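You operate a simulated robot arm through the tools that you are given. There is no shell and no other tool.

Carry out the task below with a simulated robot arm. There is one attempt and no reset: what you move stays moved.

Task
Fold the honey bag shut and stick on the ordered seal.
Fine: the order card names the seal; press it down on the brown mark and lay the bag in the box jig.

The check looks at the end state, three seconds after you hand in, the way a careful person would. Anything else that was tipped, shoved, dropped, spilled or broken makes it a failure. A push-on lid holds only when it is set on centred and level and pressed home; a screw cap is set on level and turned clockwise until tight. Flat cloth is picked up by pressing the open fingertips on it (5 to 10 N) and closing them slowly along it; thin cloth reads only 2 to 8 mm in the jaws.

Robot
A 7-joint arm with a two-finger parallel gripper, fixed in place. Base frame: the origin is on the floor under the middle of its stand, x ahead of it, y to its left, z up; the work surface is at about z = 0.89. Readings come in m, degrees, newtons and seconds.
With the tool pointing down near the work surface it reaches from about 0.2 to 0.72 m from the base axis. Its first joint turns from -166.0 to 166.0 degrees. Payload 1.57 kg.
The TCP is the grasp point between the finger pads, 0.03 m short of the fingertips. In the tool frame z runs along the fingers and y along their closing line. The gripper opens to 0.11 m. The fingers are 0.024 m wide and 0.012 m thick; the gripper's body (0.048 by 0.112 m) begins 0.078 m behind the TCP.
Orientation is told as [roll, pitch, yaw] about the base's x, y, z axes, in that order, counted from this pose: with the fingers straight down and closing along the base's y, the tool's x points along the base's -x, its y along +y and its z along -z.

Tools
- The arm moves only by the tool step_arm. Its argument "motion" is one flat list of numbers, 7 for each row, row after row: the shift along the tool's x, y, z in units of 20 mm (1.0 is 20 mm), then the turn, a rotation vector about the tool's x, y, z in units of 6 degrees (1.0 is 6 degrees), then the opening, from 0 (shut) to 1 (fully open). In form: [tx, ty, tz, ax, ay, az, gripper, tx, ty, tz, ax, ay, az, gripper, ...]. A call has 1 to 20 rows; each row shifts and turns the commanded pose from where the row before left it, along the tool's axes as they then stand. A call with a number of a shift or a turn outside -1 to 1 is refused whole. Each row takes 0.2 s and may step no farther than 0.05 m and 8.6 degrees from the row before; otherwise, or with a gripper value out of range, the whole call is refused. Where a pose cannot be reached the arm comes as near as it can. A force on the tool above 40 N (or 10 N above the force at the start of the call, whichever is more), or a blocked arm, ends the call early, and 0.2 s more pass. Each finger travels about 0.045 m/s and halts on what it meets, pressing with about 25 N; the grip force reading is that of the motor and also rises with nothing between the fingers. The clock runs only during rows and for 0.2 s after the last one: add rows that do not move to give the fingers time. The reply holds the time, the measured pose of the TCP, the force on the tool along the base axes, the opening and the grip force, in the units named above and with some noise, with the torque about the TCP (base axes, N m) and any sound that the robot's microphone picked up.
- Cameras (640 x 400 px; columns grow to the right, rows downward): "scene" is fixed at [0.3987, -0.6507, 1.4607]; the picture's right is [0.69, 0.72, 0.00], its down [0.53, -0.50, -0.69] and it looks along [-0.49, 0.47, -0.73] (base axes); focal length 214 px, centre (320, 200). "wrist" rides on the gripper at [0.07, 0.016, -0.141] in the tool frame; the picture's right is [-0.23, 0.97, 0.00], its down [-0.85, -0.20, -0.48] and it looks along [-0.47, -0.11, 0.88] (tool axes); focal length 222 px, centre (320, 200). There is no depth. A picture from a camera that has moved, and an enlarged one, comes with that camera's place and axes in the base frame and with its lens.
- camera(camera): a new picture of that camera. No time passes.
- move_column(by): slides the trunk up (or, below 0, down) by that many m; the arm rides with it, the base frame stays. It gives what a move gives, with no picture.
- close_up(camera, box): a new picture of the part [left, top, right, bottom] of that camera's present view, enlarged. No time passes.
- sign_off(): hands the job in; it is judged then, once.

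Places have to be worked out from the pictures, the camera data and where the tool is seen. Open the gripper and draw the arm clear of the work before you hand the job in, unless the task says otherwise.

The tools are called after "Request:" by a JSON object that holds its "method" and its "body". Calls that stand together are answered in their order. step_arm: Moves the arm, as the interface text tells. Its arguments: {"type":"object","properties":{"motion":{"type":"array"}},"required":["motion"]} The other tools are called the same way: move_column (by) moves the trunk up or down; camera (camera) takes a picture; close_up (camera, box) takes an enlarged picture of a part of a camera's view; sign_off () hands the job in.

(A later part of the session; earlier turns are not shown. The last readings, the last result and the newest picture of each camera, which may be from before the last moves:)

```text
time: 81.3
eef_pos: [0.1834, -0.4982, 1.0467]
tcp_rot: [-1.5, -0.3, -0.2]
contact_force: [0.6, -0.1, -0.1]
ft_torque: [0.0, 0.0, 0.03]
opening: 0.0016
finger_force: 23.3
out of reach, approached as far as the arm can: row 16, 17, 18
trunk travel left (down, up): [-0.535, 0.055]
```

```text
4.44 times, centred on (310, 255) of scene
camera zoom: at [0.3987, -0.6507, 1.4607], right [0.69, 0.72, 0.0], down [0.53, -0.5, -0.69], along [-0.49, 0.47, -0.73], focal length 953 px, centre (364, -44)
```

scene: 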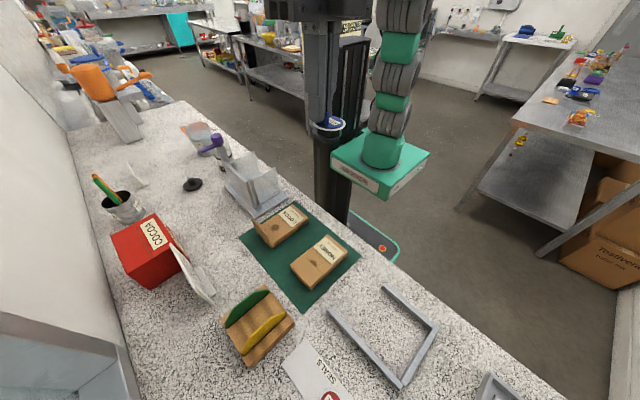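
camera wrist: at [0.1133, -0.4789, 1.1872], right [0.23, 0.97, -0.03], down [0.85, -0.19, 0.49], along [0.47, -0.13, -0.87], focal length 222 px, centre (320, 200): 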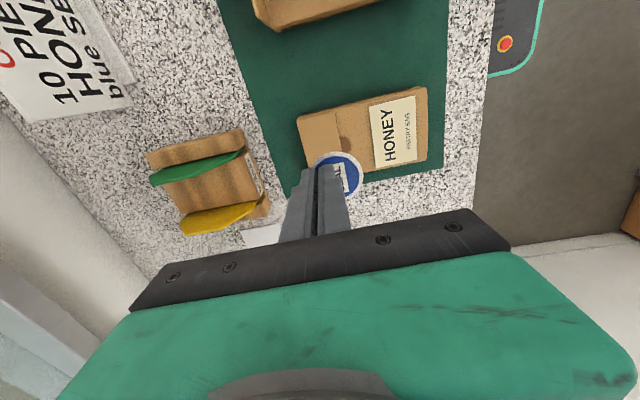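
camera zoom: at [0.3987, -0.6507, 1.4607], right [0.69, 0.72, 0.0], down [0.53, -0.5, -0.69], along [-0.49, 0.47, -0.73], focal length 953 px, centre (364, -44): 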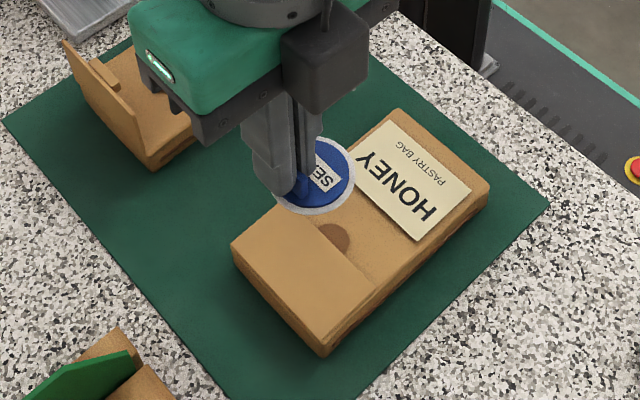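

The raised trunk now limits going low at this closer radius, so I lower the trunk by 0.06 m, which also brings the seal down to a few centimetres above the bag.

Request:
{"method": "move_column", "body": {"by": -0.06}}

Request:
{"method": "step_arm", "body": {"motion": [0, 0.2, 0, 0, -0.267, -0.033, 0, 0, 0, 0, 0, 0, 0, 0]}}

Request:
{"method": "close_up", "body": {"camera": "wrist", "box": [260, 60, 460, 240]}}

Request:
{"method": "close_up", "body": {"camera": "scene", "box": [270, 220, 360, 300]}}

```text
time: 82.3
eef_pos: [0.1842, -0.4991, 0.9863]
tcp_rot: [-1.6, -0.3, 0.0]
contact_force: [0.2, 0.2, -0.3]
ft_torque: [0.0, 0.04, -0.03]
opening: 0.0013
finger_force: 23.2
trunk travel left (down, up): [-0.475, 0.115]
```

```text
time: 82.9
eef_pos: [0.1846, -0.5007, 0.988]
tcp_rot: [-1.9, -0.8, 0.0]
contact_force: [-0.6, -0.2, 1.0]
ft_torque: [0.01, 0.02, 0.03]
opening: 0.0015
finger_force: 23.5
out of reach, approached as far as the arm can: row 1
trunk travel left (down, up): [-0.475, 0.115]
```

```text
2.22 times, centred on (360, 150) of wrist
camera zoom: at [0.1125, -0.4796, 1.1268], right [0.23, 0.97, -0.03], down [0.85, -0.18, 0.5], along [0.48, -0.14, -0.87], focal length 494 px, centre (231, 311)
```

zoom: 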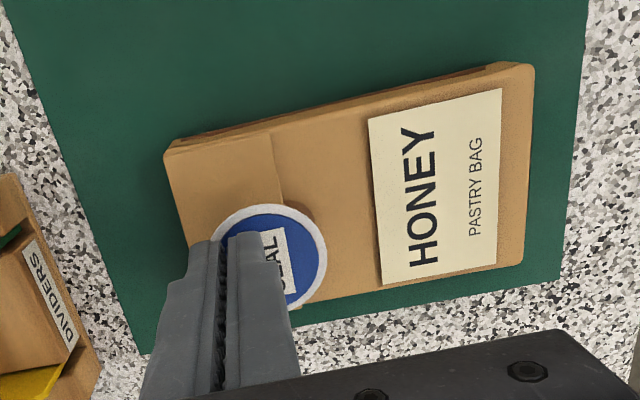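

```text
5.00 times, centred on (315, 260) of scene
camera zoom: at [0.3987, -0.6507, 1.4607], right [0.69, 0.72, 0.0], down [0.53, -0.5, -0.69], along [-0.49, 0.47, -0.73], focal length 1072 px, centre (345, -100)
```

zoom: 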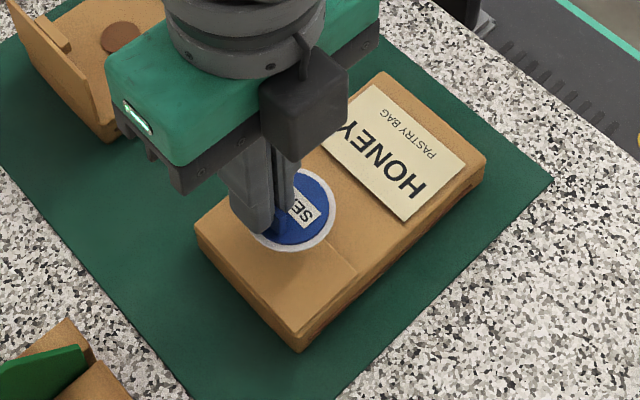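

Still at the tilt limit here; I raise the arm 0.1 m and lower the trunk 0.1 m so the wrist gets more freedom at the same tool height.

Request:
{"method": "step_arm", "body": {"motion": [0, 0, -1, 0, 0, 0, 0, 0, 0, -1, 0, 0, 0, 0, 0, 0, -1, 0, 0, 0, 0, 0, 0, -1, 0, 0, 0, 0, 0, 0, -1, 0, 0, 0, 0]}}

Request:
{"method": "move_column", "body": {"by": -0.1}}

Request:
{"method": "step_arm", "body": {"motion": [0, 0.4, 0, -0.05, -0.18, 0, 0, 0, 0, 0, 0, 0, 0, 0]}}

```text
time: 84.1
eef_pos: [0.1813, -0.4975, 1.086]
tcp_rot: [-1.6, -1.9, 0.2]
contact_force: [0.2, -1.6, 0.0]
ft_torque: [-0.03, 0.03, -0.01]
opening: 0.0015
finger_force: 23.2
trunk travel left (down, up): [-0.475, 0.115]
```

```text
time: 85.5
eef_pos: [0.1819, -0.4991, 0.9862]
tcp_rot: [-1.6, -1.9, 0.2]
contact_force: [0.0, -1.1, 0.7]
ft_torque: [-0.02, -0.05, 0.0]
opening: 0.0015
finger_force: 23.4
trunk travel left (down, up): [-0.375, 0.215]
```

```text
time: 86.0
eef_pos: [0.1805, -0.4895, 0.985]
tcp_rot: [-1.3, -3.1, 0.2]
contact_force: [0.6, -0.3, -0.4]
ft_torque: [0.01, 0.02, 0.03]
opening: 0.0012
finger_force: 23.8
trunk travel left (down, up): [-0.375, 0.215]
```

Request:
{"method": "step_arm", "body": {"motion": [-0.15, -0.05, 0, 0, 0.2, 0.033, 0, 0, 0, 0, 0, 0, 0, 0]}}

Request:
{"method": "close_up", "body": {"camera": "wrist", "box": [260, 60, 460, 240]}}

Request:
{"method": "close_up", "body": {"camera": "scene", "box": [280, 225, 350, 285]}}

```text
time: 86.7
eef_pos: [0.1834, -0.4903, 0.9855]
tcp_rot: [-1.3, -1.8, 0.0]
contact_force: [1.0, 0.4, -0.7]
ft_torque: [0.0, 0.01, -0.01]
opening: 0.0013
finger_force: 24.2
trunk travel left (down, up): [-0.375, 0.215]
```

```text
2.22 times, centred on (360, 150) of wrist
camera zoom: at [0.11, -0.4708, 1.1252], right [0.23, 0.97, -0.02], down [0.84, -0.19, 0.51], along [0.49, -0.13, -0.86], focal length 494 px, centre (231, 311)
```

zoom: 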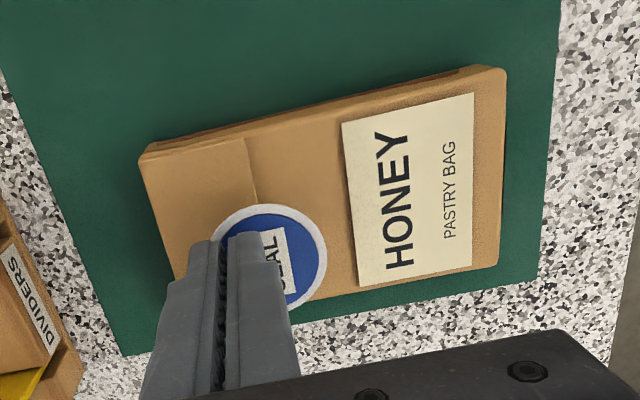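

```text
6.67 times, centred on (315, 255) of scene
camera zoom: at [0.3987, -0.6507, 1.4607], right [0.69, 0.72, 0.0], down [0.53, -0.5, -0.69], along [-0.49, 0.47, -0.73], focal length 1430 px, centre (353, -167)
```

zoom: 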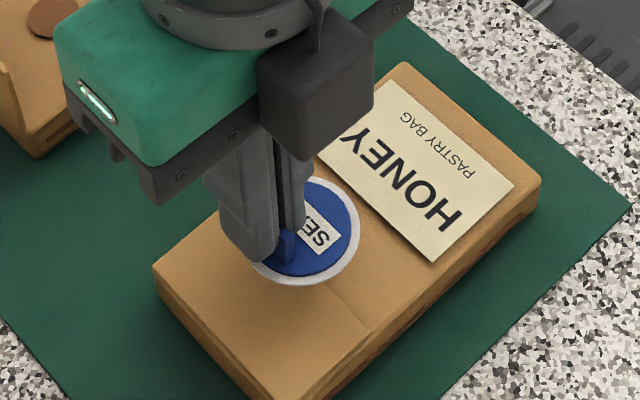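

Both cameras put the seal centre within about 2 mm of the mark. I descend straight down, then in small steps watching the force.

Request:
{"method": "step_arm", "body": {"motion": [0, 0, 0.4, 0, 0, 0, 0, 0, 0, 0.4, 0, 0, 0, 0, 0, 0, 0.3, 0, 0, 0, 0, 0, 0, 0, 0, 0, 0, 0]}}

Request:
{"method": "close_up", "body": {"camera": "scene", "box": [280, 225, 350, 285]}}

Request:
{"method": "close_up", "body": {"camera": "wrist", "box": [260, 60, 460, 240]}}

```text
time: 87.7
eef_pos: [0.1839, -0.491, 0.9647]
tcp_rot: [-1.3, -1.9, 0.0]
contact_force: [0.5, 0.5, -0.8]
ft_torque: [-0.02, -0.03, 0.0]
opening: 0.0017
finger_force: 23.0
trunk travel left (down, up): [-0.375, 0.215]
```

```text
6.67 times, centred on (315, 255) of scene
camera zoom: at [0.3987, -0.6507, 1.4607], right [0.69, 0.72, 0.0], down [0.53, -0.5, -0.69], along [-0.49, 0.47, -0.73], focal length 1430 px, centre (353, -167)
```

zoom: 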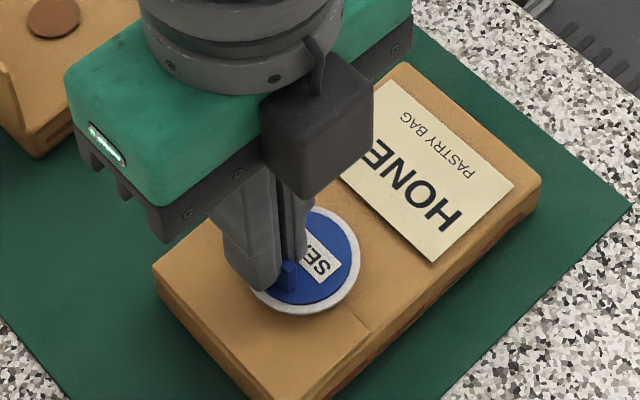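

```text
2.22 times, centred on (360, 150) of wrist
camera zoom: at [0.1107, -0.4714, 1.1031], right [0.23, 0.97, -0.02], down [0.84, -0.19, 0.51], along [0.49, -0.13, -0.86], focal length 494 px, centre (231, 311)
```

zoom: 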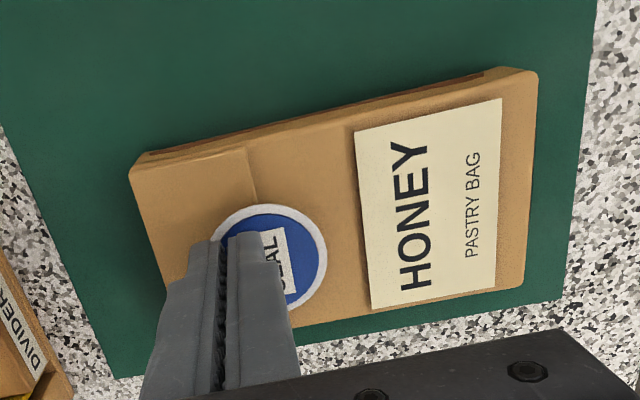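

The seal hovers about 8 mm above the bag. I zoom in more to check its centring against the mark before touching down.

Request:
{"method": "close_up", "body": {"camera": "scene", "box": [298, 240, 334, 262]}}

Request:
{"method": "close_up", "body": {"camera": "wrist", "box": [300, 120, 380, 170]}}

```text
16.00 times, centred on (316, 251) of scene
camera zoom: at [0.3987, -0.6507, 1.4607], right [0.69, 0.72, 0.0], down [0.53, -0.5, -0.69], along [-0.49, 0.47, -0.73], focal length 3432 px, centre (384, -616)
```

zoom: 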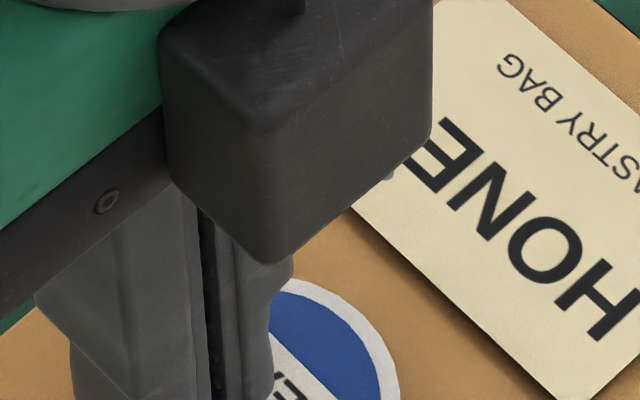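

```text
8.00 times, centred on (340, 145) of wrist
camera zoom: at [0.1107, -0.4714, 1.1031], right [0.23, 0.97, -0.02], down [0.84, -0.19, 0.51], along [0.49, -0.13, -0.86], focal length 1777 px, centre (160, 640)
```

zoom: 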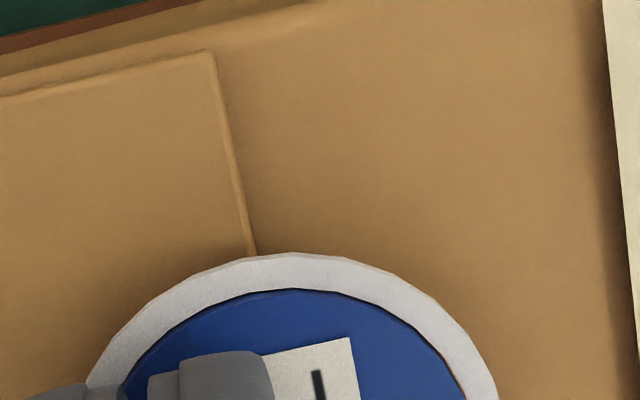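

Request:
{"method": "close_up", "body": {"camera": "scene", "box": [298, 252, 334, 274]}}

```text
16.00 times, centred on (316, 263) of scene
camera zoom: at [0.3987, -0.6507, 1.4607], right [0.69, 0.72, 0.0], down [0.53, -0.5, -0.69], along [-0.49, 0.47, -0.73], focal length 3432 px, centre (384, -808)
```

zoom: 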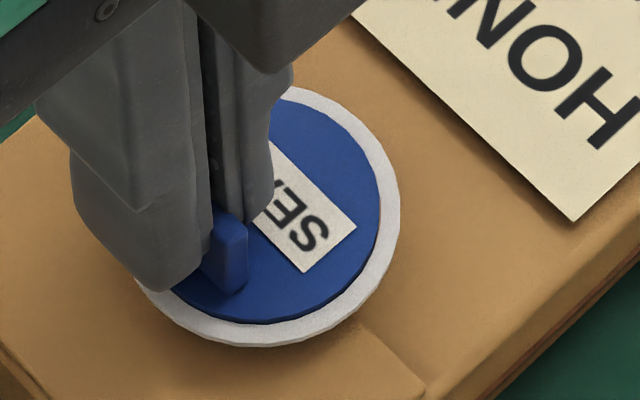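

Combined estimate: seal centre within ~2 mm of the mark. I continue down in 2 mm steps.

Request:
{"method": "step_arm", "body": {"motion": [0.05, 0, 0.1, 0, 0, 0, 0, 0, 0, 0.1, 0, 0, 0, 0, 0, 0, 0, 0, 0, 0, 0]}}

Request:
{"method": "step_arm", "body": {"motion": [0, 0, 0.1, 0, 0, 0, 0, 0, 0, 0, 0, 0, 0, 0]}}

```text
time: 88.5
eef_pos: [0.1824, -0.4911, 0.9598]
tcp_rot: [-1.2, -1.8, 0.0]
contact_force: [-0.2, -0.1, 0.0]
ft_torque: [0.01, 0.02, 0.0]
opening: 0.0015
finger_force: 23.6
trunk travel left (down, up): [-0.375, 0.215]
```

```text
time: 89.0
eef_pos: [0.1835, -0.4914, 0.9588]
tcp_rot: [-1.3, -1.9, 0.1]
contact_force: [1.2, -0.9, 2.3]
ft_torque: [-0.03, -0.05, 0.0]
opening: 0.0018
finger_force: 23.1
trunk travel left (down, up): [-0.375, 0.215]
```

Request:
{"method": "step_arm", "body": {"motion": [0, 0, 0.06, 0, 0, 0, 0, 0, 0, 0, 0, 0, 0, 0]}}

Request:
{"method": "step_arm", "body": {"motion": [0, 0, 0.06, 0, 0, 0, 0, 0, 0, 0, 0, 0, 0, 0]}}

Request:
{"method": "close_up", "body": {"camera": "scene", "box": [298, 252, 334, 274]}}

Request:
{"method": "close_up", "body": {"camera": "scene", "box": [280, 225, 350, 285]}}

```text
time: 89.7
eef_pos: [0.1836, -0.4914, 0.9581]
tcp_rot: [-1.4, -1.9, 0.0]
contact_force: [-0.3, -2.0, 7.5]
ft_torque: [-0.05, -0.1, -0.01]
opening: 0.0016
finger_force: 23.8
trunk travel left (down, up): [-0.375, 0.215]
```

```text
time: 90.2
eef_pos: [0.1842, -0.4905, 0.9573]
tcp_rot: [-1.5, -1.8, 0.0]
contact_force: [-0.4, -2.9, 17.2]
ft_torque: [-0.04, -0.14, -0.03]
opening: 0.0013
finger_force: 23.6
trunk travel left (down, up): [-0.375, 0.215]
```

```text
16.00 times, centred on (316, 263) of scene
camera zoom: at [0.3987, -0.6507, 1.4607], right [0.69, 0.72, 0.0], down [0.53, -0.5, -0.69], along [-0.49, 0.47, -0.73], focal length 3432 px, centre (384, -808)
```

zoom: 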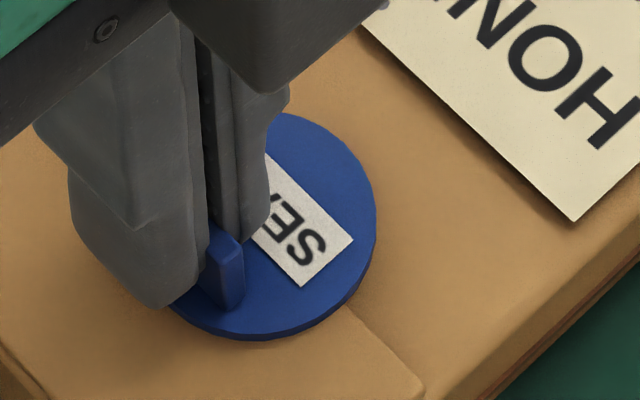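

```text
6.67 times, centred on (315, 255) of scene
camera zoom: at [0.3987, -0.6507, 1.4607], right [0.69, 0.72, 0.0], down [0.53, -0.5, -0.69], along [-0.49, 0.47, -0.73], focal length 1430 px, centre (353, -167)
```

zoom: 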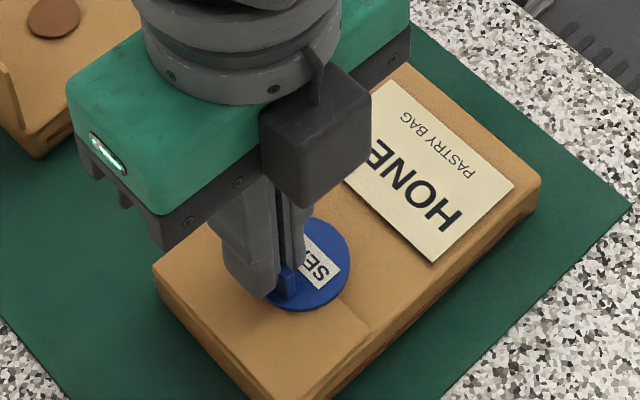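

At 17 N the white backing ring has vanished, so the seal seems to have stuck on. I hold the pressure for a second, then open the fingers slightly.

Request:
{"method": "step_arm", "body": {"motion": [0, 0, 0.03, 0, 0, 0, 0, 0, 0, 0, 0, 0, 0, 0, 0, 0, 0, 0, 0, 0, 0, 0, 0, 0, 0, 0, 0, 0, 0, 0, 0, 0, 0, 0, 0]}}

Request:
{"method": "step_arm", "body": {"motion": [0, 0, -0.04, 0, 0, 0, 0.05, 0, 0, 0, 0, 0, 0, 0.1, 0, 0, 0, 0, 0, 0, 0.15, 0, 0, 0, 0, 0, 0, 0.15]}}

Request:
{"method": "close_up", "body": {"camera": "scene", "box": [298, 252, 334, 274]}}

```text
time: 91.5
eef_pos: [0.1836, -0.4912, 0.956]
tcp_rot: [-1.4, -1.8, 0.0]
contact_force: [1.0, -5.4, 18.2]
ft_torque: [-0.08, -0.17, -0.04]
opening: 0.0016
finger_force: 23.3
trunk travel left (down, up): [-0.375, 0.215]
```

```text
time: 92.5
eef_pos: [0.1843, -0.4903, 0.9557]
tcp_rot: [-1.2, -1.9, 0.0]
contact_force: [-0.5, -2.0, 3.6]
ft_torque: [-0.01, 0.03, 0.01]
opening: 0.015
finger_force: 0.1
trunk travel left (down, up): [-0.375, 0.215]
```

```text
16.00 times, centred on (316, 263) of scene
camera zoom: at [0.3987, -0.6507, 1.4607], right [0.69, 0.72, 0.0], down [0.53, -0.5, -0.69], along [-0.49, 0.47, -0.73], focal length 3432 px, centre (384, -808)
```

zoom: 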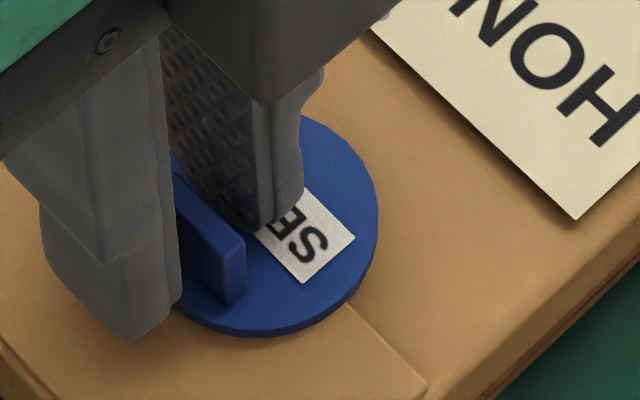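

Released cleanly. I lift straight up and inspect the seal.

Request:
{"method": "step_arm", "body": {"motion": [0, 0, -0.3, 0, 0, 0, 0.15, 0, 0, -0.6, 0, 0, 0, 0.15, 0, 0, -1, 0, 0, 0, 0.15, 0, 0, -1, 0, 0, 0, 0.15, 0.5, 0, -1, 0, 0, 0, 0.15, 1, 0.5, -1, 0, 0, 0, 0.3, 1, 0.5, -0.5, 0, 0, 0, 0.5]}}

Request:
{"method": "close_up", "body": {"camera": "scene", "box": [280, 225, 350, 285]}}

Request:
{"method": "camera", "body": {"camera": "wrist"}}

```text
time: 94.0
eef_pos: [0.1297, -0.4659, 1.0557]
tcp_rot: [-1.3, -1.8, -0.1]
contact_force: [0.0, 0.1, 0.1]
ft_torque: [0.02, 0.0, 0.0]
opening: 0.055
finger_force: 0.1
out of reach, approached as far as the arm can: row 7
trunk travel left (down, up): [-0.375, 0.215]
```

```text
6.67 times, centred on (315, 255) of scene
camera zoom: at [0.3987, -0.6507, 1.4607], right [0.69, 0.72, 0.0], down [0.53, -0.5, -0.69], along [-0.49, 0.47, -0.73], focal length 1430 px, centre (353, -167)
```

zoom: 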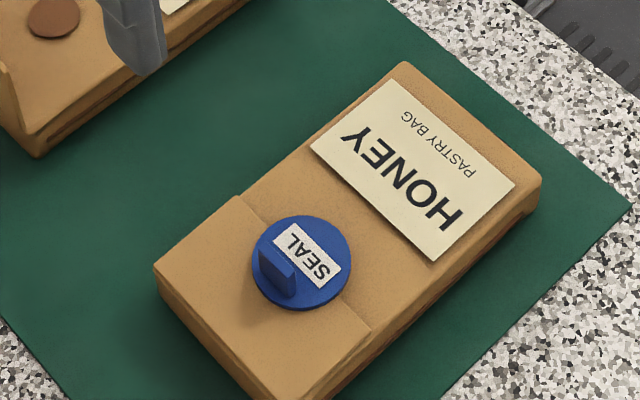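

```text
taken
camera wrist: at [0.0565, -0.447, 1.1936], right [0.23, 0.97, -0.01], down [0.84, -0.19, 0.51], along [0.49, -0.13, -0.86], focal length 222 px, centre (320, 200)
```

wrist: 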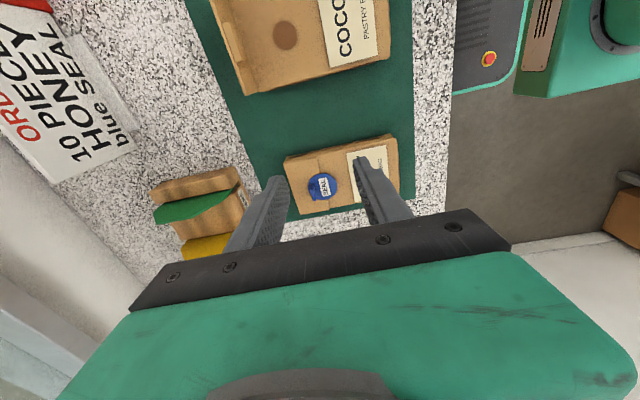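

The seal is on, centred on the flap edge over the mark. Now the bag: I level the tool, centre over the bag at (0.192, −0.448) and yaw −90° so the fingers will straddle the bag's 83 mm width along x.

Request:
{"method": "step_arm", "body": {"motion": [-0.78, 0.225, 0, -0.217, 0.3, 0, 1, -0.78, 0.225, 0, 0, 0, 0, 1, -0.78, 0.225, 0, 0, 0, 0, 1, -0.78, 0.225, 0, 0, 0, 0, 1, 0, 0, 0, 0, 0, 1, 1, 0, 0, 0, 0, 0, 1, 1, 0, 0, 0, 0, 0, 1, 1, 0, 0, 0, 0, 0, 1, 1, 0, 0, 0, 0, 0, 1, 1, 0, 0, 0, 0, 0, 1, 1, 0, 0, 0, 0, 0, 1, 1, 0, 0, 0, 0, 0, 1, 1, 0, 0, 0, 0, 0, 1, 1, 0, 0, 0, 0, 0, 1, 1, 0, 0, 0, 0, 0, 1, 1, 0, 0, 0, 0, 0, 1, 1, 0, 0, 0, 0, 0, 1, 1, 0, 0, 0, 0, 0, 1, 1, 0, 0, 0, 0, 0, 1, 1]}}

Request:
{"method": "camera", "body": {"camera": "wrist"}}

Request:
{"method": "camera", "body": {"camera": "scene"}}

```text
time: 98.0
eef_pos: [0.192, -0.4478, 1.0549]
tcp_rot: [-0.1, 0.0, -90.2]
contact_force: [0.6, -0.6, 0.0]
ft_torque: [-0.05, -0.01, -0.01]
opening: 0.11
finger_force: 0.0
trunk travel left (down, up): [-0.375, 0.215]
```

```text
taken
camera wrist: at [0.2095, -0.3784, 1.197], right [0.97, -0.23, 0.0], down [-0.2, -0.85, 0.48], along [-0.11, -0.47, -0.88], focal length 222 px, centre (320, 200)
```

wrist: 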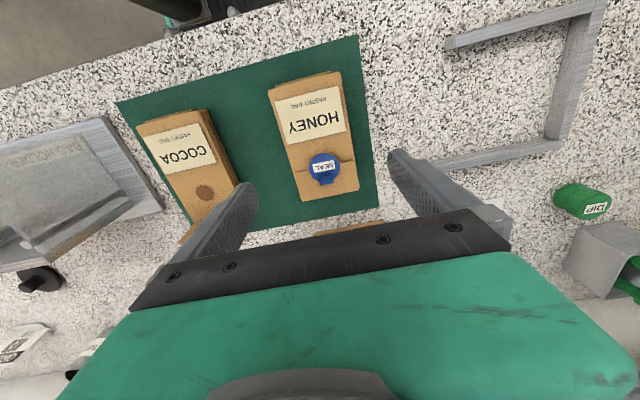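

```text
taken
```

scene: 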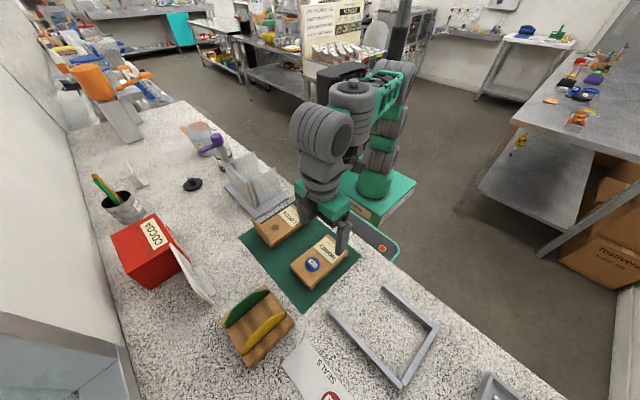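

Request:
{"method": "close_up", "body": {"camera": "wrist", "box": [250, 60, 380, 215]}}

Request:
{"method": "close_up", "body": {"camera": "scene", "box": [280, 215, 370, 295]}}

```text
2.58 times, centred on (315, 138) of wrist
camera zoom: at [0.2095, -0.3784, 1.197], right [0.97, -0.23, 0.0], down [-0.2, -0.85, 0.48], along [-0.11, -0.47, -0.88], focal length 573 px, centre (333, 361)
```

zoom: 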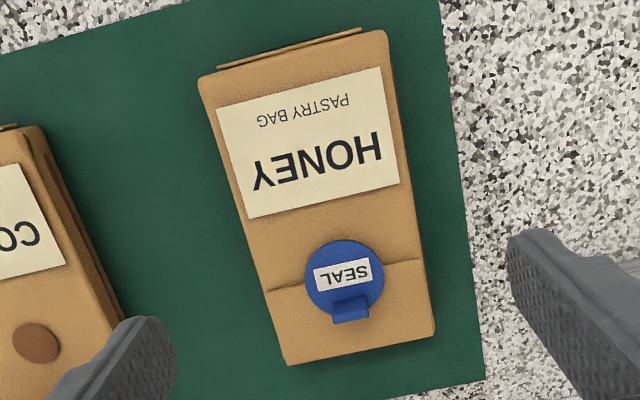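

```text
5.00 times, centred on (325, 255) of scene
camera zoom: at [0.3987, -0.6507, 1.4607], right [0.69, 0.72, 0.0], down [0.53, -0.5, -0.69], along [-0.49, 0.47, -0.73], focal length 1072 px, centre (295, -75)
```

zoom: 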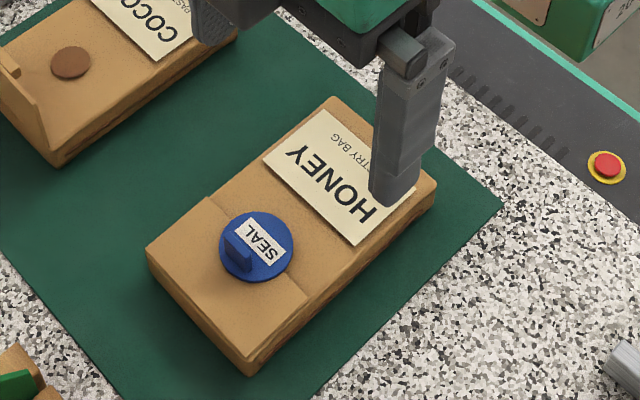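

The bag measures x 0.150–0.231, centre ≈0.191, so the open fingers clear it by 13 mm per side. I lower the fingers around it.

Request:
{"method": "step_arm", "body": {"motion": [0, -0.05, 0.9, 0, 0, 0, 1, 0, 0, 0.9, 0, 0, 0, 1, 0, 0, 0.9, 0, 0, 0, 1, 0, 0, 0.9, 0, 0, 0, 1, 0, 0, 0.9, 0, 0, 0, 1, 0, 0, 0.9, 0, 0, 0, 1, 0, 0, 0.5, 0, 0, 0, 1, 0, 0, 0, 0, 0, 0, 1]}}

Request:
{"method": "camera", "body": {"camera": "wrist"}}

Request:
{"method": "close_up", "body": {"camera": "scene", "box": [270, 205, 370, 295]}}

```text
time: 99.8
eef_pos: [0.1915, -0.4479, 0.9374]
tcp_rot: [0.0, 0.0, -90.1]
contact_force: [-0.2, 0.1, -0.6]
ft_torque: [0.0, -0.03, 0.0]
opening: 0.11
finger_force: 0.1
trunk travel left (down, up): [-0.375, 0.215]
```

```text
taken
camera wrist: at [0.2083, -0.3782, 1.0788], right [0.97, -0.23, 0.0], down [-0.2, -0.85, 0.48], along [-0.11, -0.47, -0.88], focal length 222 px, centre (320, 200)
```

wrist: 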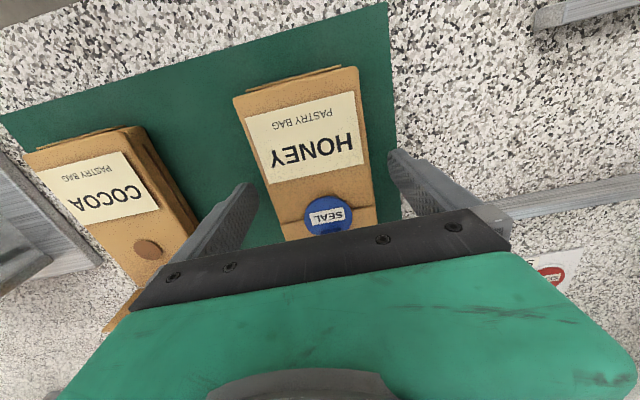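

```text
4.44 times, centred on (320, 250) of scene
camera zoom: at [0.3987, -0.6507, 1.4607], right [0.69, 0.72, 0.0], down [0.53, -0.5, -0.69], along [-0.49, 0.47, -0.73], focal length 953 px, centre (320, -22)
```

zoom: 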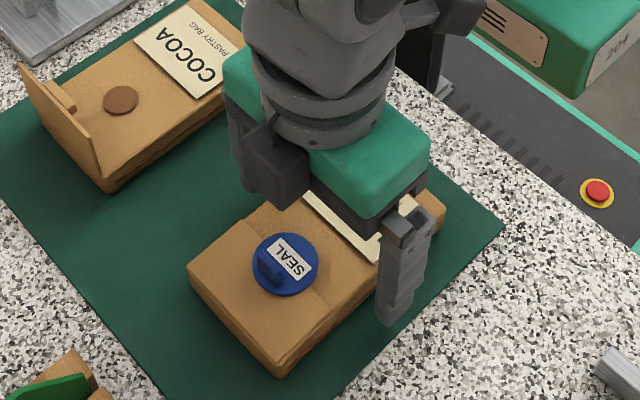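

Fingers are clear on both sides (≈13–15 mm). I lower the last 9 mm and close slowly on the bag's sides.

Request:
{"method": "step_arm", "body": {"motion": [0, -0.05, 0.25, 0, 0, 0, 1, 0, 0, 0.2, 0, 0, 0, 1, 0, 0, 0, 0, 0, 0, 0.9, 0, 0, 0, 0, 0, 0, 0.82, 0, 0, 0, 0, 0, 0, 0.77, 0, 0, 0, 0, 0, 0, 0.72, 0, 0, 0, 0, 0, 0, 0.65, 0, 0, 0, 0, 0, 0, 0.6]}}

Request:
{"method": "close_up", "body": {"camera": "scene", "box": [270, 205, 370, 295]}}

```text
time: 101.7
eef_pos: [0.1904, -0.4483, 0.9284]
tcp_rot: [0.0, 0.0, -90.0]
contact_force: [-1.2, -0.1, -0.2]
ft_torque: [-0.03, 0.03, 0.03]
opening: 0.0852
finger_force: 24.7
trunk travel left (down, up): [-0.375, 0.215]
```

```text
4.44 times, centred on (320, 250) of scene
camera zoom: at [0.3987, -0.6507, 1.4607], right [0.69, 0.72, 0.0], down [0.53, -0.5, -0.69], along [-0.49, 0.47, -0.73], focal length 953 px, centre (320, -22)
```

zoom: 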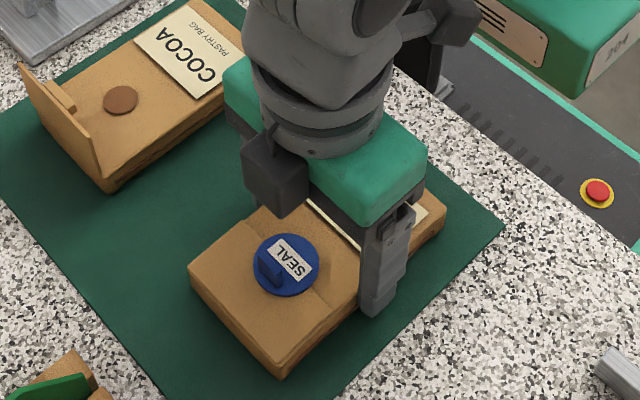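

The bag is gripped (85 mm, 25 N). I lift it a little and check the hold.

Request:
{"method": "step_arm", "body": {"motion": [0, 0, -0.1, 0, 0, 0, 0.5, 0, 0, -0.3, 0, 0, 0, 0.5, 0, 0, -0.5, 0, 0, 0, 0.5, 0, 0, -0.6, 0, 0, 0, 0.5, 0, 0, 0, 0, 0, 0, 0.5]}}

Request:
{"method": "close_up", "body": {"camera": "scene", "box": [270, 195, 370, 285]}}

Request:
{"method": "camera", "body": {"camera": "wrist"}}

```text
time: 102.8
eef_pos: [0.1901, -0.4497, 0.9582]
tcp_rot: [0.0, 0.0, -90.1]
contact_force: [-0.3, 0.1, -0.8]
ft_torque: [0.02, -0.01, 0.01]
opening: 0.0853
finger_force: 24.3
trunk travel left (down, up): [-0.375, 0.215]
```

```text
4.44 times, centred on (320, 240) of scene
camera zoom: at [0.3987, -0.6507, 1.4607], right [0.69, 0.72, 0.0], down [0.53, -0.5, -0.69], along [-0.49, 0.47, -0.73], focal length 953 px, centre (320, 22)
```

zoom: 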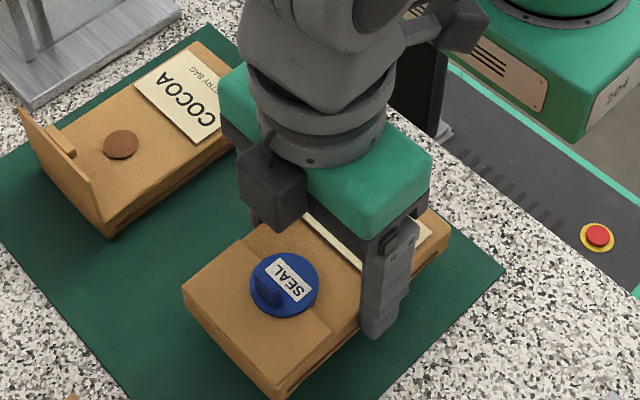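

```text
taken
camera wrist: at [0.2072, -0.3785, 1.0998], right [0.97, -0.23, 0.0], down [-0.2, -0.86, 0.48], along [-0.11, -0.47, -0.88], focal length 222 px, centre (320, 200)
```

wrist: 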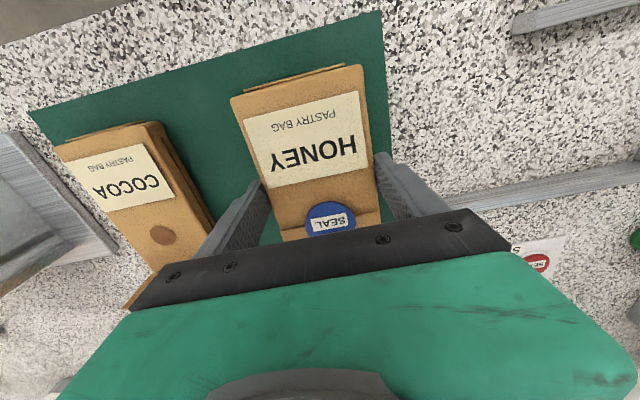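

The hold is firm and level. I raise the bag and carry it in +x to above the jig before turning it.

Request:
{"method": "step_arm", "body": {"motion": [0, 0, -1, 0, 0, 0, 0.5, 0, 0, -1, 0, 0, 0, 0.5, 0, 0, -1, 0, 0, 0, 0.5, 0, 0.9, -0.5, 0, 0, 0, 0.5, 0, 0.9, 0, 0, 0, 0, 0.5, 0, 0.9, 0, 0, 0, 0, 0.5, 0, 0.9, 0, 0, 0, 0, 0.5, 0, 0.9, 0, 0, 0, 0, 0.5, 0, 0.9, 0, 0, 0, 0, 0.5, 0, 0.9, 0, 0, 0, 0, 0.5, 0, 0.9, 0, 0, 0, 0, 0.5, 0, 0.9, 0, 0, 0, 0, 0.5, 0, 0.9, 0, 0, 0, 0, 0.5, 0, 0.9, 0, 0, 0, 0, 0.5, 0, 0.75, 0, 0, 0, 0, 0.5]}}

Request:
{"method": "camera", "body": {"camera": "scene"}}

```text
time: 106.0
eef_pos: [0.4037, -0.4487, 1.028]
tcp_rot: [0.1, 0.1, -90.1]
contact_force: [-0.5, -0.7, -2.0]
ft_torque: [0.01, -0.01, -0.04]
opening: 0.0856
finger_force: 24.9
trunk travel left (down, up): [-0.375, 0.215]
```

```text
taken
```

scene: 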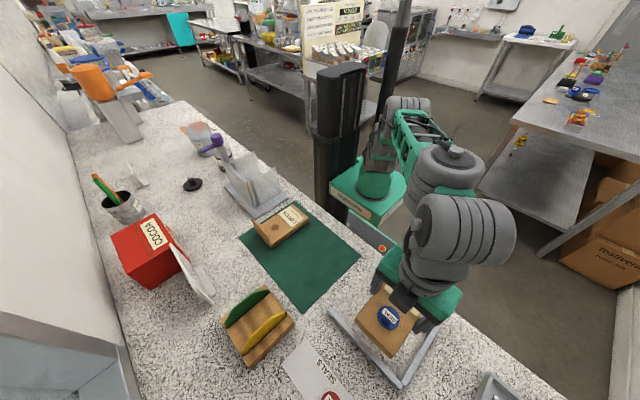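

Now over the jig, I turn the bag by +90° (yaw −90 → 0), so its length runs along x.

Request:
{"method": "step_arm", "body": {"motion": [0, 0, 0, 0, 0, -1, 0.5, 0, 0, 0, 0, 0, -1, 0.5, 0, 0, 0, 0, 0, -1, 0.5, 0, 0, 0, 0, 0, -1, 0.5, 0, 0, 0, 0, 0, -1, 0.5, 0, 0, 0, 0, 0, -1, 0.5, 0, 0, 0, 0, 0, -1, 0.5, 0, 0, 0, 0, 0, -1, 0.5, 0, 0, 0, 0, 0, -1, 0.5, 0, 0, 0, 0, 0, -1, 0.5, 0, 0, 0, 0, 0, -1, 0.5, 0, 0, 0, 0, 0, -1, 0.5, 0, 0, 0, 0, 0, -1, 0.5, 0, 0, 0, 0, 0, -1, 0.5, 0, 0, 0, 0, 0, -1, 0.5]}}

Request:
{"method": "camera", "body": {"camera": "scene"}}

Request:
{"method": "camera", "body": {"camera": "wrist"}}

Request:
{"method": "close_up", "body": {"camera": "scene", "box": [310, 260, 470, 400]}}

```text
time: 109.2
eef_pos: [0.4044, -0.4494, 1.0284]
tcp_rot: [0.0, 0.1, 0.0]
contact_force: [-0.1, 0.2, -1.2]
ft_torque: [0.03, 0.03, 0.01]
opening: 0.0855
finger_force: 25.1
trunk travel left (down, up): [-0.375, 0.215]
```

```text
taken
```

scene: 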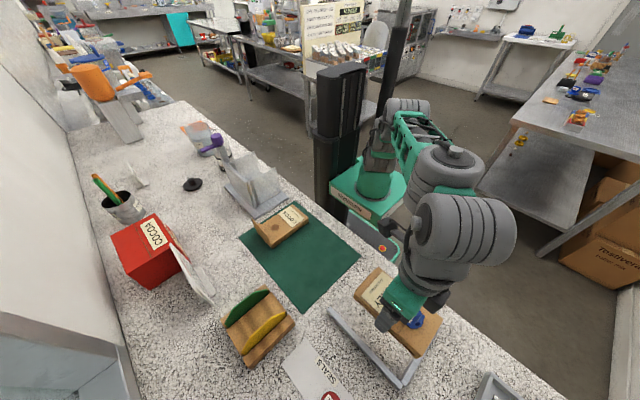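

```text
taken
camera wrist: at [0.3345, -0.4322, 1.1701], right [0.23, 0.97, 0.0], down [0.86, -0.2, 0.48], along [0.47, -0.11, -0.88], focal length 222 px, centre (320, 200)
```

wrist: 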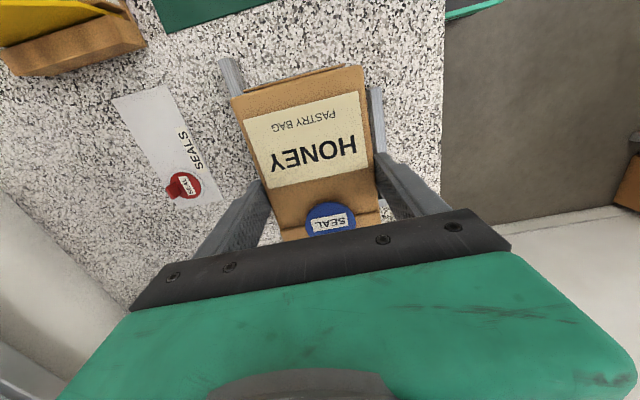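

```text
2.86 times, centred on (390, 330) of scene
camera zoom: at [0.3987, -0.6507, 1.4607], right [0.69, 0.72, 0.0], down [0.53, -0.5, -0.69], along [-0.49, 0.47, -0.73], focal length 613 px, centre (120, -171)
```

zoom: 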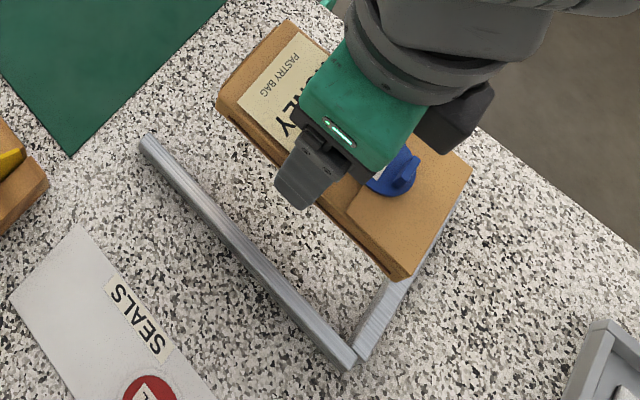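

The bag is aligned over the jig: jig inside y −0.512…−0.383 and end wall x≈0.488; the bag's front end is near x≈0.48. I shift 2.5 mm in +y to centre it and lower.

Request:
{"method": "step_arm", "body": {"motion": [0, 0.12, 0.8, 0, 0, 0, 0.5, 0, 0, 0.9, 0, 0, 0, 0.5, 0, 0, 0.9, 0, 0, 0, 0.5, 0, 0, 0.7, 0, 0, 0, 0.5, 0, 0, 0, 0, 0, 0, 0.5]}}

Request:
{"method": "close_up", "body": {"camera": "scene", "box": [310, 260, 470, 400]}}

Request:
{"method": "camera", "body": {"camera": "wrist"}}

```text
time: 110.5
eef_pos: [0.4041, -0.4457, 0.964]
tcp_rot: [0.0, 0.0, 0.0]
contact_force: [-0.3, 1.1, -0.8]
ft_torque: [-0.02, 0.03, 0.0]
opening: 0.0853
finger_force: 25.1
trunk travel left (down, up): [-0.375, 0.215]
```

```text
2.86 times, centred on (390, 330) of scene
camera zoom: at [0.3987, -0.6507, 1.4607], right [0.69, 0.72, 0.0], down [0.53, -0.5, -0.69], along [-0.49, 0.47, -0.73], focal length 613 px, centre (120, -171)
```

zoom: 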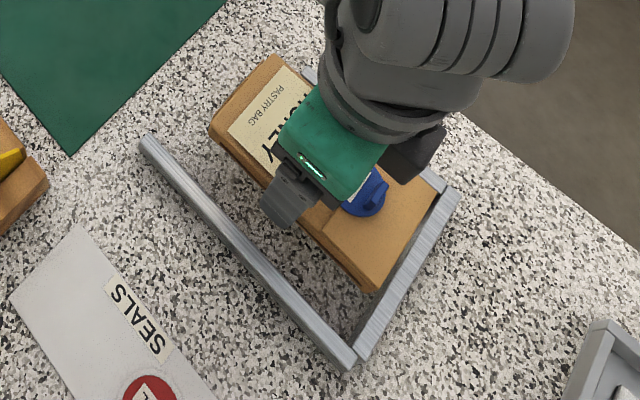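

```text
taken
camera wrist: at [0.3346, -0.4297, 1.1044], right [0.23, 0.97, 0.0], down [0.85, -0.2, 0.48], along [0.47, -0.11, -0.88], focal length 222 px, centre (320, 200)
```

wrist: 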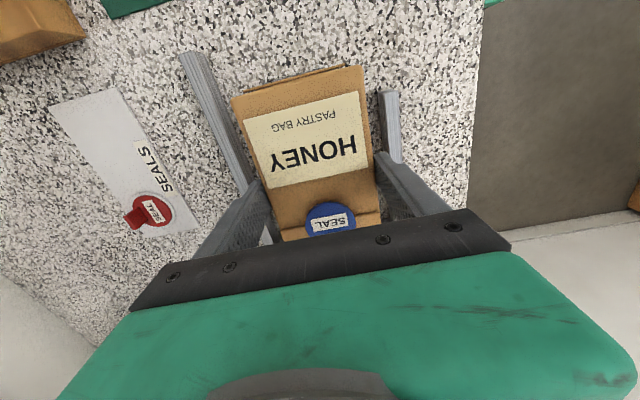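

The bag is between the walls with about 1 cm to the end wall. I nudge 4 mm toward the end wall and continue lowering, then step down gently to contact.

Request:
{"method": "step_arm", "body": {"motion": [-0.2, -0.05, 0.5, 0, 0, 0, 0.5, 0, 0, 0.5, 0, 0, 0, 0.5, 0, 0, 0.4, 0, 0, 0, 0.5, 0, 0, 0, 0, 0, 0, 0.5]}}

Request:
{"method": "close_up", "body": {"camera": "scene", "box": [310, 260, 470, 400]}}

```text
time: 111.5
eef_pos: [0.4088, -0.4472, 0.9348]
tcp_rot: [0.0, 0.0, -0.1]
contact_force: [-0.7, 0.1, -0.6]
ft_torque: [0.0, 0.0, 0.03]
opening: 0.0853
finger_force: 25.2
trunk travel left (down, up): [-0.375, 0.215]
```

```text
2.86 times, centred on (390, 330) of scene
camera zoom: at [0.3987, -0.6507, 1.4607], right [0.69, 0.72, 0.0], down [0.53, -0.5, -0.69], along [-0.49, 0.47, -0.73], focal length 613 px, centre (120, -171)
```

zoom: 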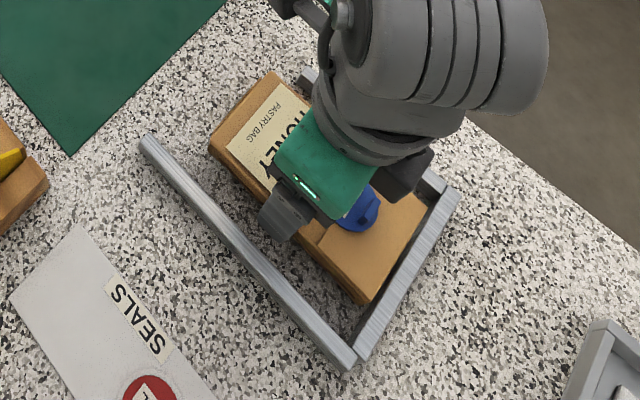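

Request:
{"method": "step_arm", "body": {"motion": [0, 0, 0.15, 0, 0, 0, 0.5, 0, 0, 0.1, 0, 0, 0, 0.5, 0, 0, 0, 0, 0, 0, 0.5]}}

Request:
{"method": "step_arm", "body": {"motion": [0, 0, 0.08, 0, 0, 0, 0.5, 0, 0, 0, 0, 0, 0, 0.5]}}

```text
time: 112.2
eef_pos: [0.4076, -0.4472, 0.9297]
tcp_rot: [0.0, 0.0, -0.1]
contact_force: [-0.1, -0.1, -0.8]
ft_torque: [-0.02, 0.01, 0.01]
opening: 0.0854
finger_force: 25.0
trunk travel left (down, up): [-0.375, 0.215]
```

```text
time: 112.8
eef_pos: [0.4088, -0.4475, 0.9271]
tcp_rot: [0.0, 0.0, -0.1]
contact_force: [0.6, 0.0, -1.7]
ft_torque: [0.01, 0.03, 0.0]
opening: 0.0852
finger_force: 25.2
trunk travel left (down, up): [-0.375, 0.215]
```

Request:
{"method": "step_arm", "body": {"motion": [0, 0, 0.06, 0, 0, 0, 0.5, 0, 0, 0, 0, 0, 0, 0.5]}}

Request:
{"method": "step_arm", "body": {"motion": [0, 0, 0.06, 0, 0, 0, 0.5, 0, 0, 0, 0, 0, 0, 0.5]}}

```text
time: 113.5
eef_pos: [0.4067, -0.4468, 0.926]
tcp_rot: [0.1, 0.0, 0.0]
contact_force: [0.5, -0.9, -0.5]
ft_torque: [-0.01, 0.02, -0.01]
opening: 0.0855
finger_force: 25.4
trunk travel left (down, up): [-0.375, 0.215]
```

```text
time: 114.0
eef_pos: [0.4069, -0.4472, 0.9262]
tcp_rot: [-0.1, 0.0, -0.1]
contact_force: [-0.5, -0.5, 3.8]
ft_torque: [0.18, 0.02, 0.03]
opening: 0.0852
finger_force: 24.7
trunk travel left (down, up): [-0.375, 0.215]
```

The bag touches down (3.8 N). I open only a little (to ~93 mm, staying clear of the jig walls) and rise straight up.

Request:
{"method": "step_arm", "body": {"motion": [0, 0, 0, 0, 0, 0, 0.79, 0, 0, 0, 0, 0, 0, 0.82, 0, 0, 0, 0, 0, 0, 0.84, 0, 0, 0, 0, 0, 0, 0.84]}}

Request:
{"method": "camera", "body": {"camera": "wrist"}}

Request:
{"method": "close_up", "body": {"camera": "scene", "box": [310, 260, 470, 400]}}

```text
time: 115.0
eef_pos: [0.4069, -0.4471, 0.9248]
tcp_rot: [-0.1, 0.0, -0.2]
contact_force: [0.2, -0.3, 0.1]
ft_torque: [0.0, -0.04, 0.04]
opening: 0.0924
finger_force: 0.1
trunk travel left (down, up): [-0.375, 0.215]
```

```text
taken
camera wrist: at [0.3387, -0.4306, 1.0668], right [0.23, 0.97, 0.0], down [0.85, -0.2, 0.48], along [0.47, -0.11, -0.88], focal length 222 px, centre (320, 200)
```

wrist: 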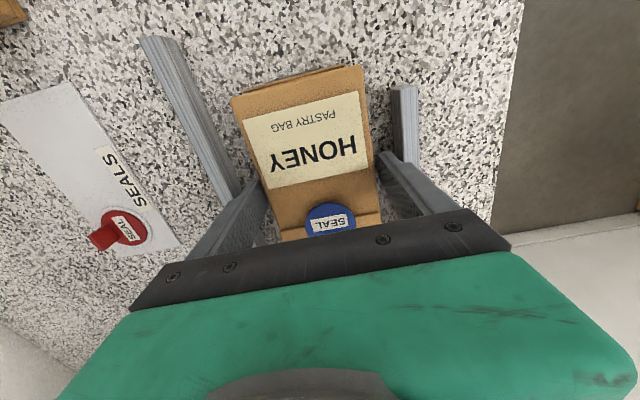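

```text
2.86 times, centred on (390, 330) of scene
camera zoom: at [0.3987, -0.6507, 1.4607], right [0.69, 0.72, 0.0], down [0.53, -0.5, -0.69], along [-0.49, 0.47, -0.73], focal length 613 px, centre (120, -171)
```

zoom: 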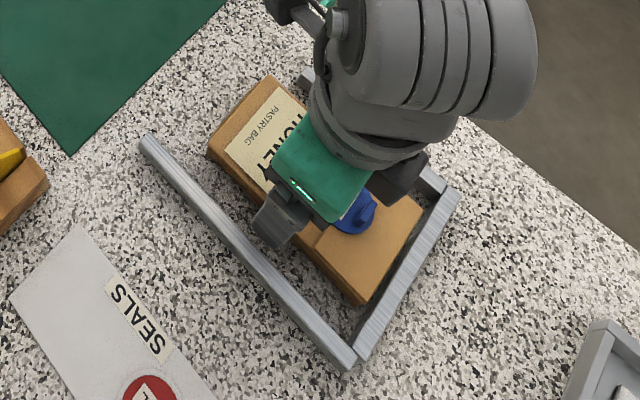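

Released. I raise the arm straight up and away from the bag, then inspect.

Request:
{"method": "step_arm", "body": {"motion": [0, 0, -0.3, 0, 0, 0, 0.84, 0, 0, -0.6, 0, 0, 0, 0.84, 0, 0, -1, 0, 0, 0, 0.84, 0, 0, -1, 0, 0, 0, 0.84, 0, 0, -1, 0, 0, 0, 0.84, 0, 0, -1, 0, 0, 0, 0.84, 0.5, 0.5, -1, 0, 0, 0, 1, 1, 1, -0.5, 0, 0, 0, 1, 1, 1, 0, 0, 0, 0, 1, 1, 1, 0, 0, 0, 0, 1, 1, 1, 0, 0, 0, 0, 1, 1, 1, 0, 0, 0, 0, 1]}}

Request:
{"method": "camera", "body": {"camera": "scene"}}

Request:
{"method": "close_up", "body": {"camera": "scene", "box": [310, 260, 470, 400]}}

Request:
{"method": "camera", "body": {"camera": "wrist"}}

```text
time: 117.7
eef_pos: [0.297, -0.3362, 1.0516]
tcp_rot: [0.0, 0.0, -0.1]
contact_force: [-0.9, 0.0, -0.4]
ft_torque: [0.04, 0.0, -0.02]
opening: 0.1101
finger_force: 0.0
trunk travel left (down, up): [-0.375, 0.215]
```

```text
taken
```

scene: 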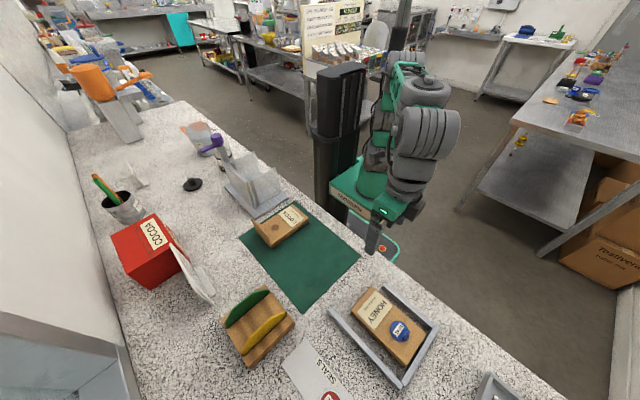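

```text
2.86 times, centred on (390, 330) of scene
camera zoom: at [0.3987, -0.6507, 1.4607], right [0.69, 0.72, 0.0], down [0.53, -0.5, -0.69], along [-0.49, 0.47, -0.73], focal length 613 px, centre (120, -171)
```

zoom: 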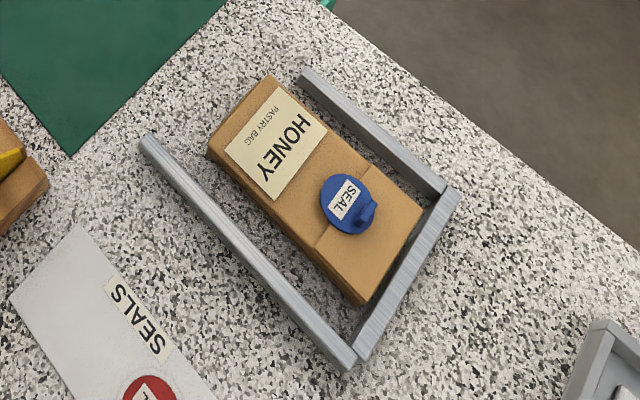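

```text
taken
camera wrist: at [0.228, -0.3202, 1.1942], right [0.23, 0.97, 0.0], down [0.85, -0.2, 0.48], along [0.47, -0.11, -0.88], focal length 222 px, centre (320, 200)
```

wrist: 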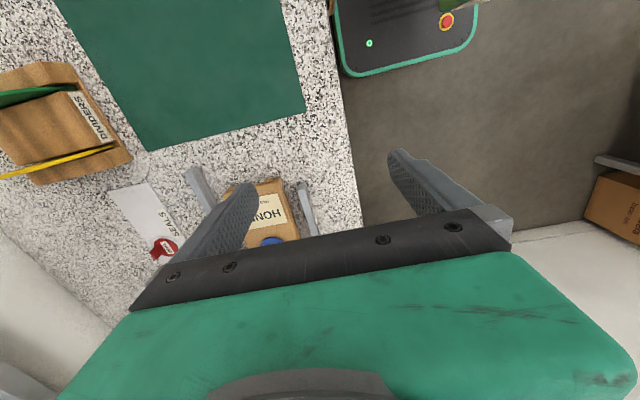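

Request:
{"method": "close_up", "body": {"camera": "scene", "box": [345, 280, 445, 390]}}

Request:
{"method": "close_up", "body": {"camera": "scene", "box": [380, 305, 440, 365]}}

Request:
{"method": "close_up", "body": {"camera": "scene", "box": [200, 190, 380, 400]}}

```text
3.64 times, centred on (395, 335) of scene
camera zoom: at [0.3987, -0.6507, 1.4607], right [0.69, 0.72, 0.0], down [0.53, -0.5, -0.69], along [-0.49, 0.47, -0.73], focal length 780 px, centre (47, -291)
```

zoom: 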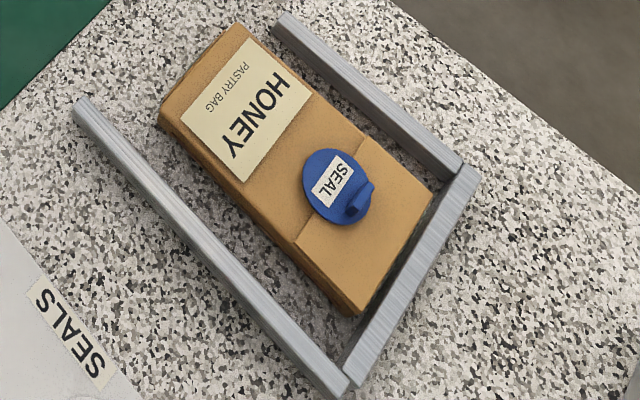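

```text
6.67 times, centred on (410, 335) of scene
camera zoom: at [0.3987, -0.6507, 1.4607], right [0.69, 0.72, 0.0], down [0.53, -0.5, -0.69], along [-0.49, 0.47, -0.73], focal length 1430 px, centre (-280, -700)
```

zoom: 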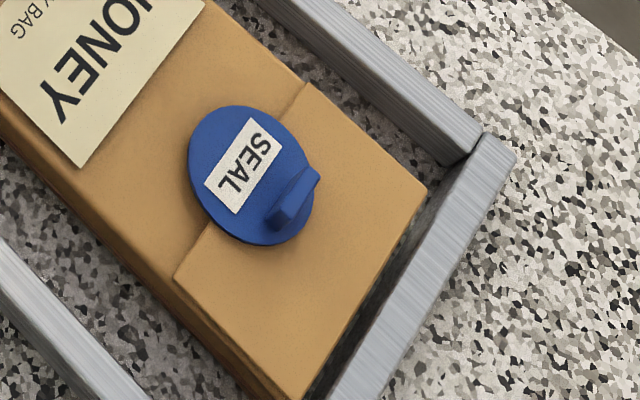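

```text
1.90 times, centred on (290, 295) of scene
camera zoom: at [0.3987, -0.6507, 1.4607], right [0.69, 0.72, 0.0], down [0.53, -0.5, -0.69], along [-0.49, 0.47, -0.73], focal length 408 px, centre (377, 19)
```

zoom: 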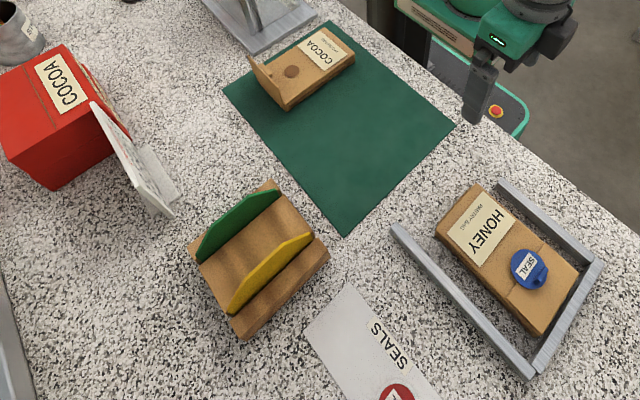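

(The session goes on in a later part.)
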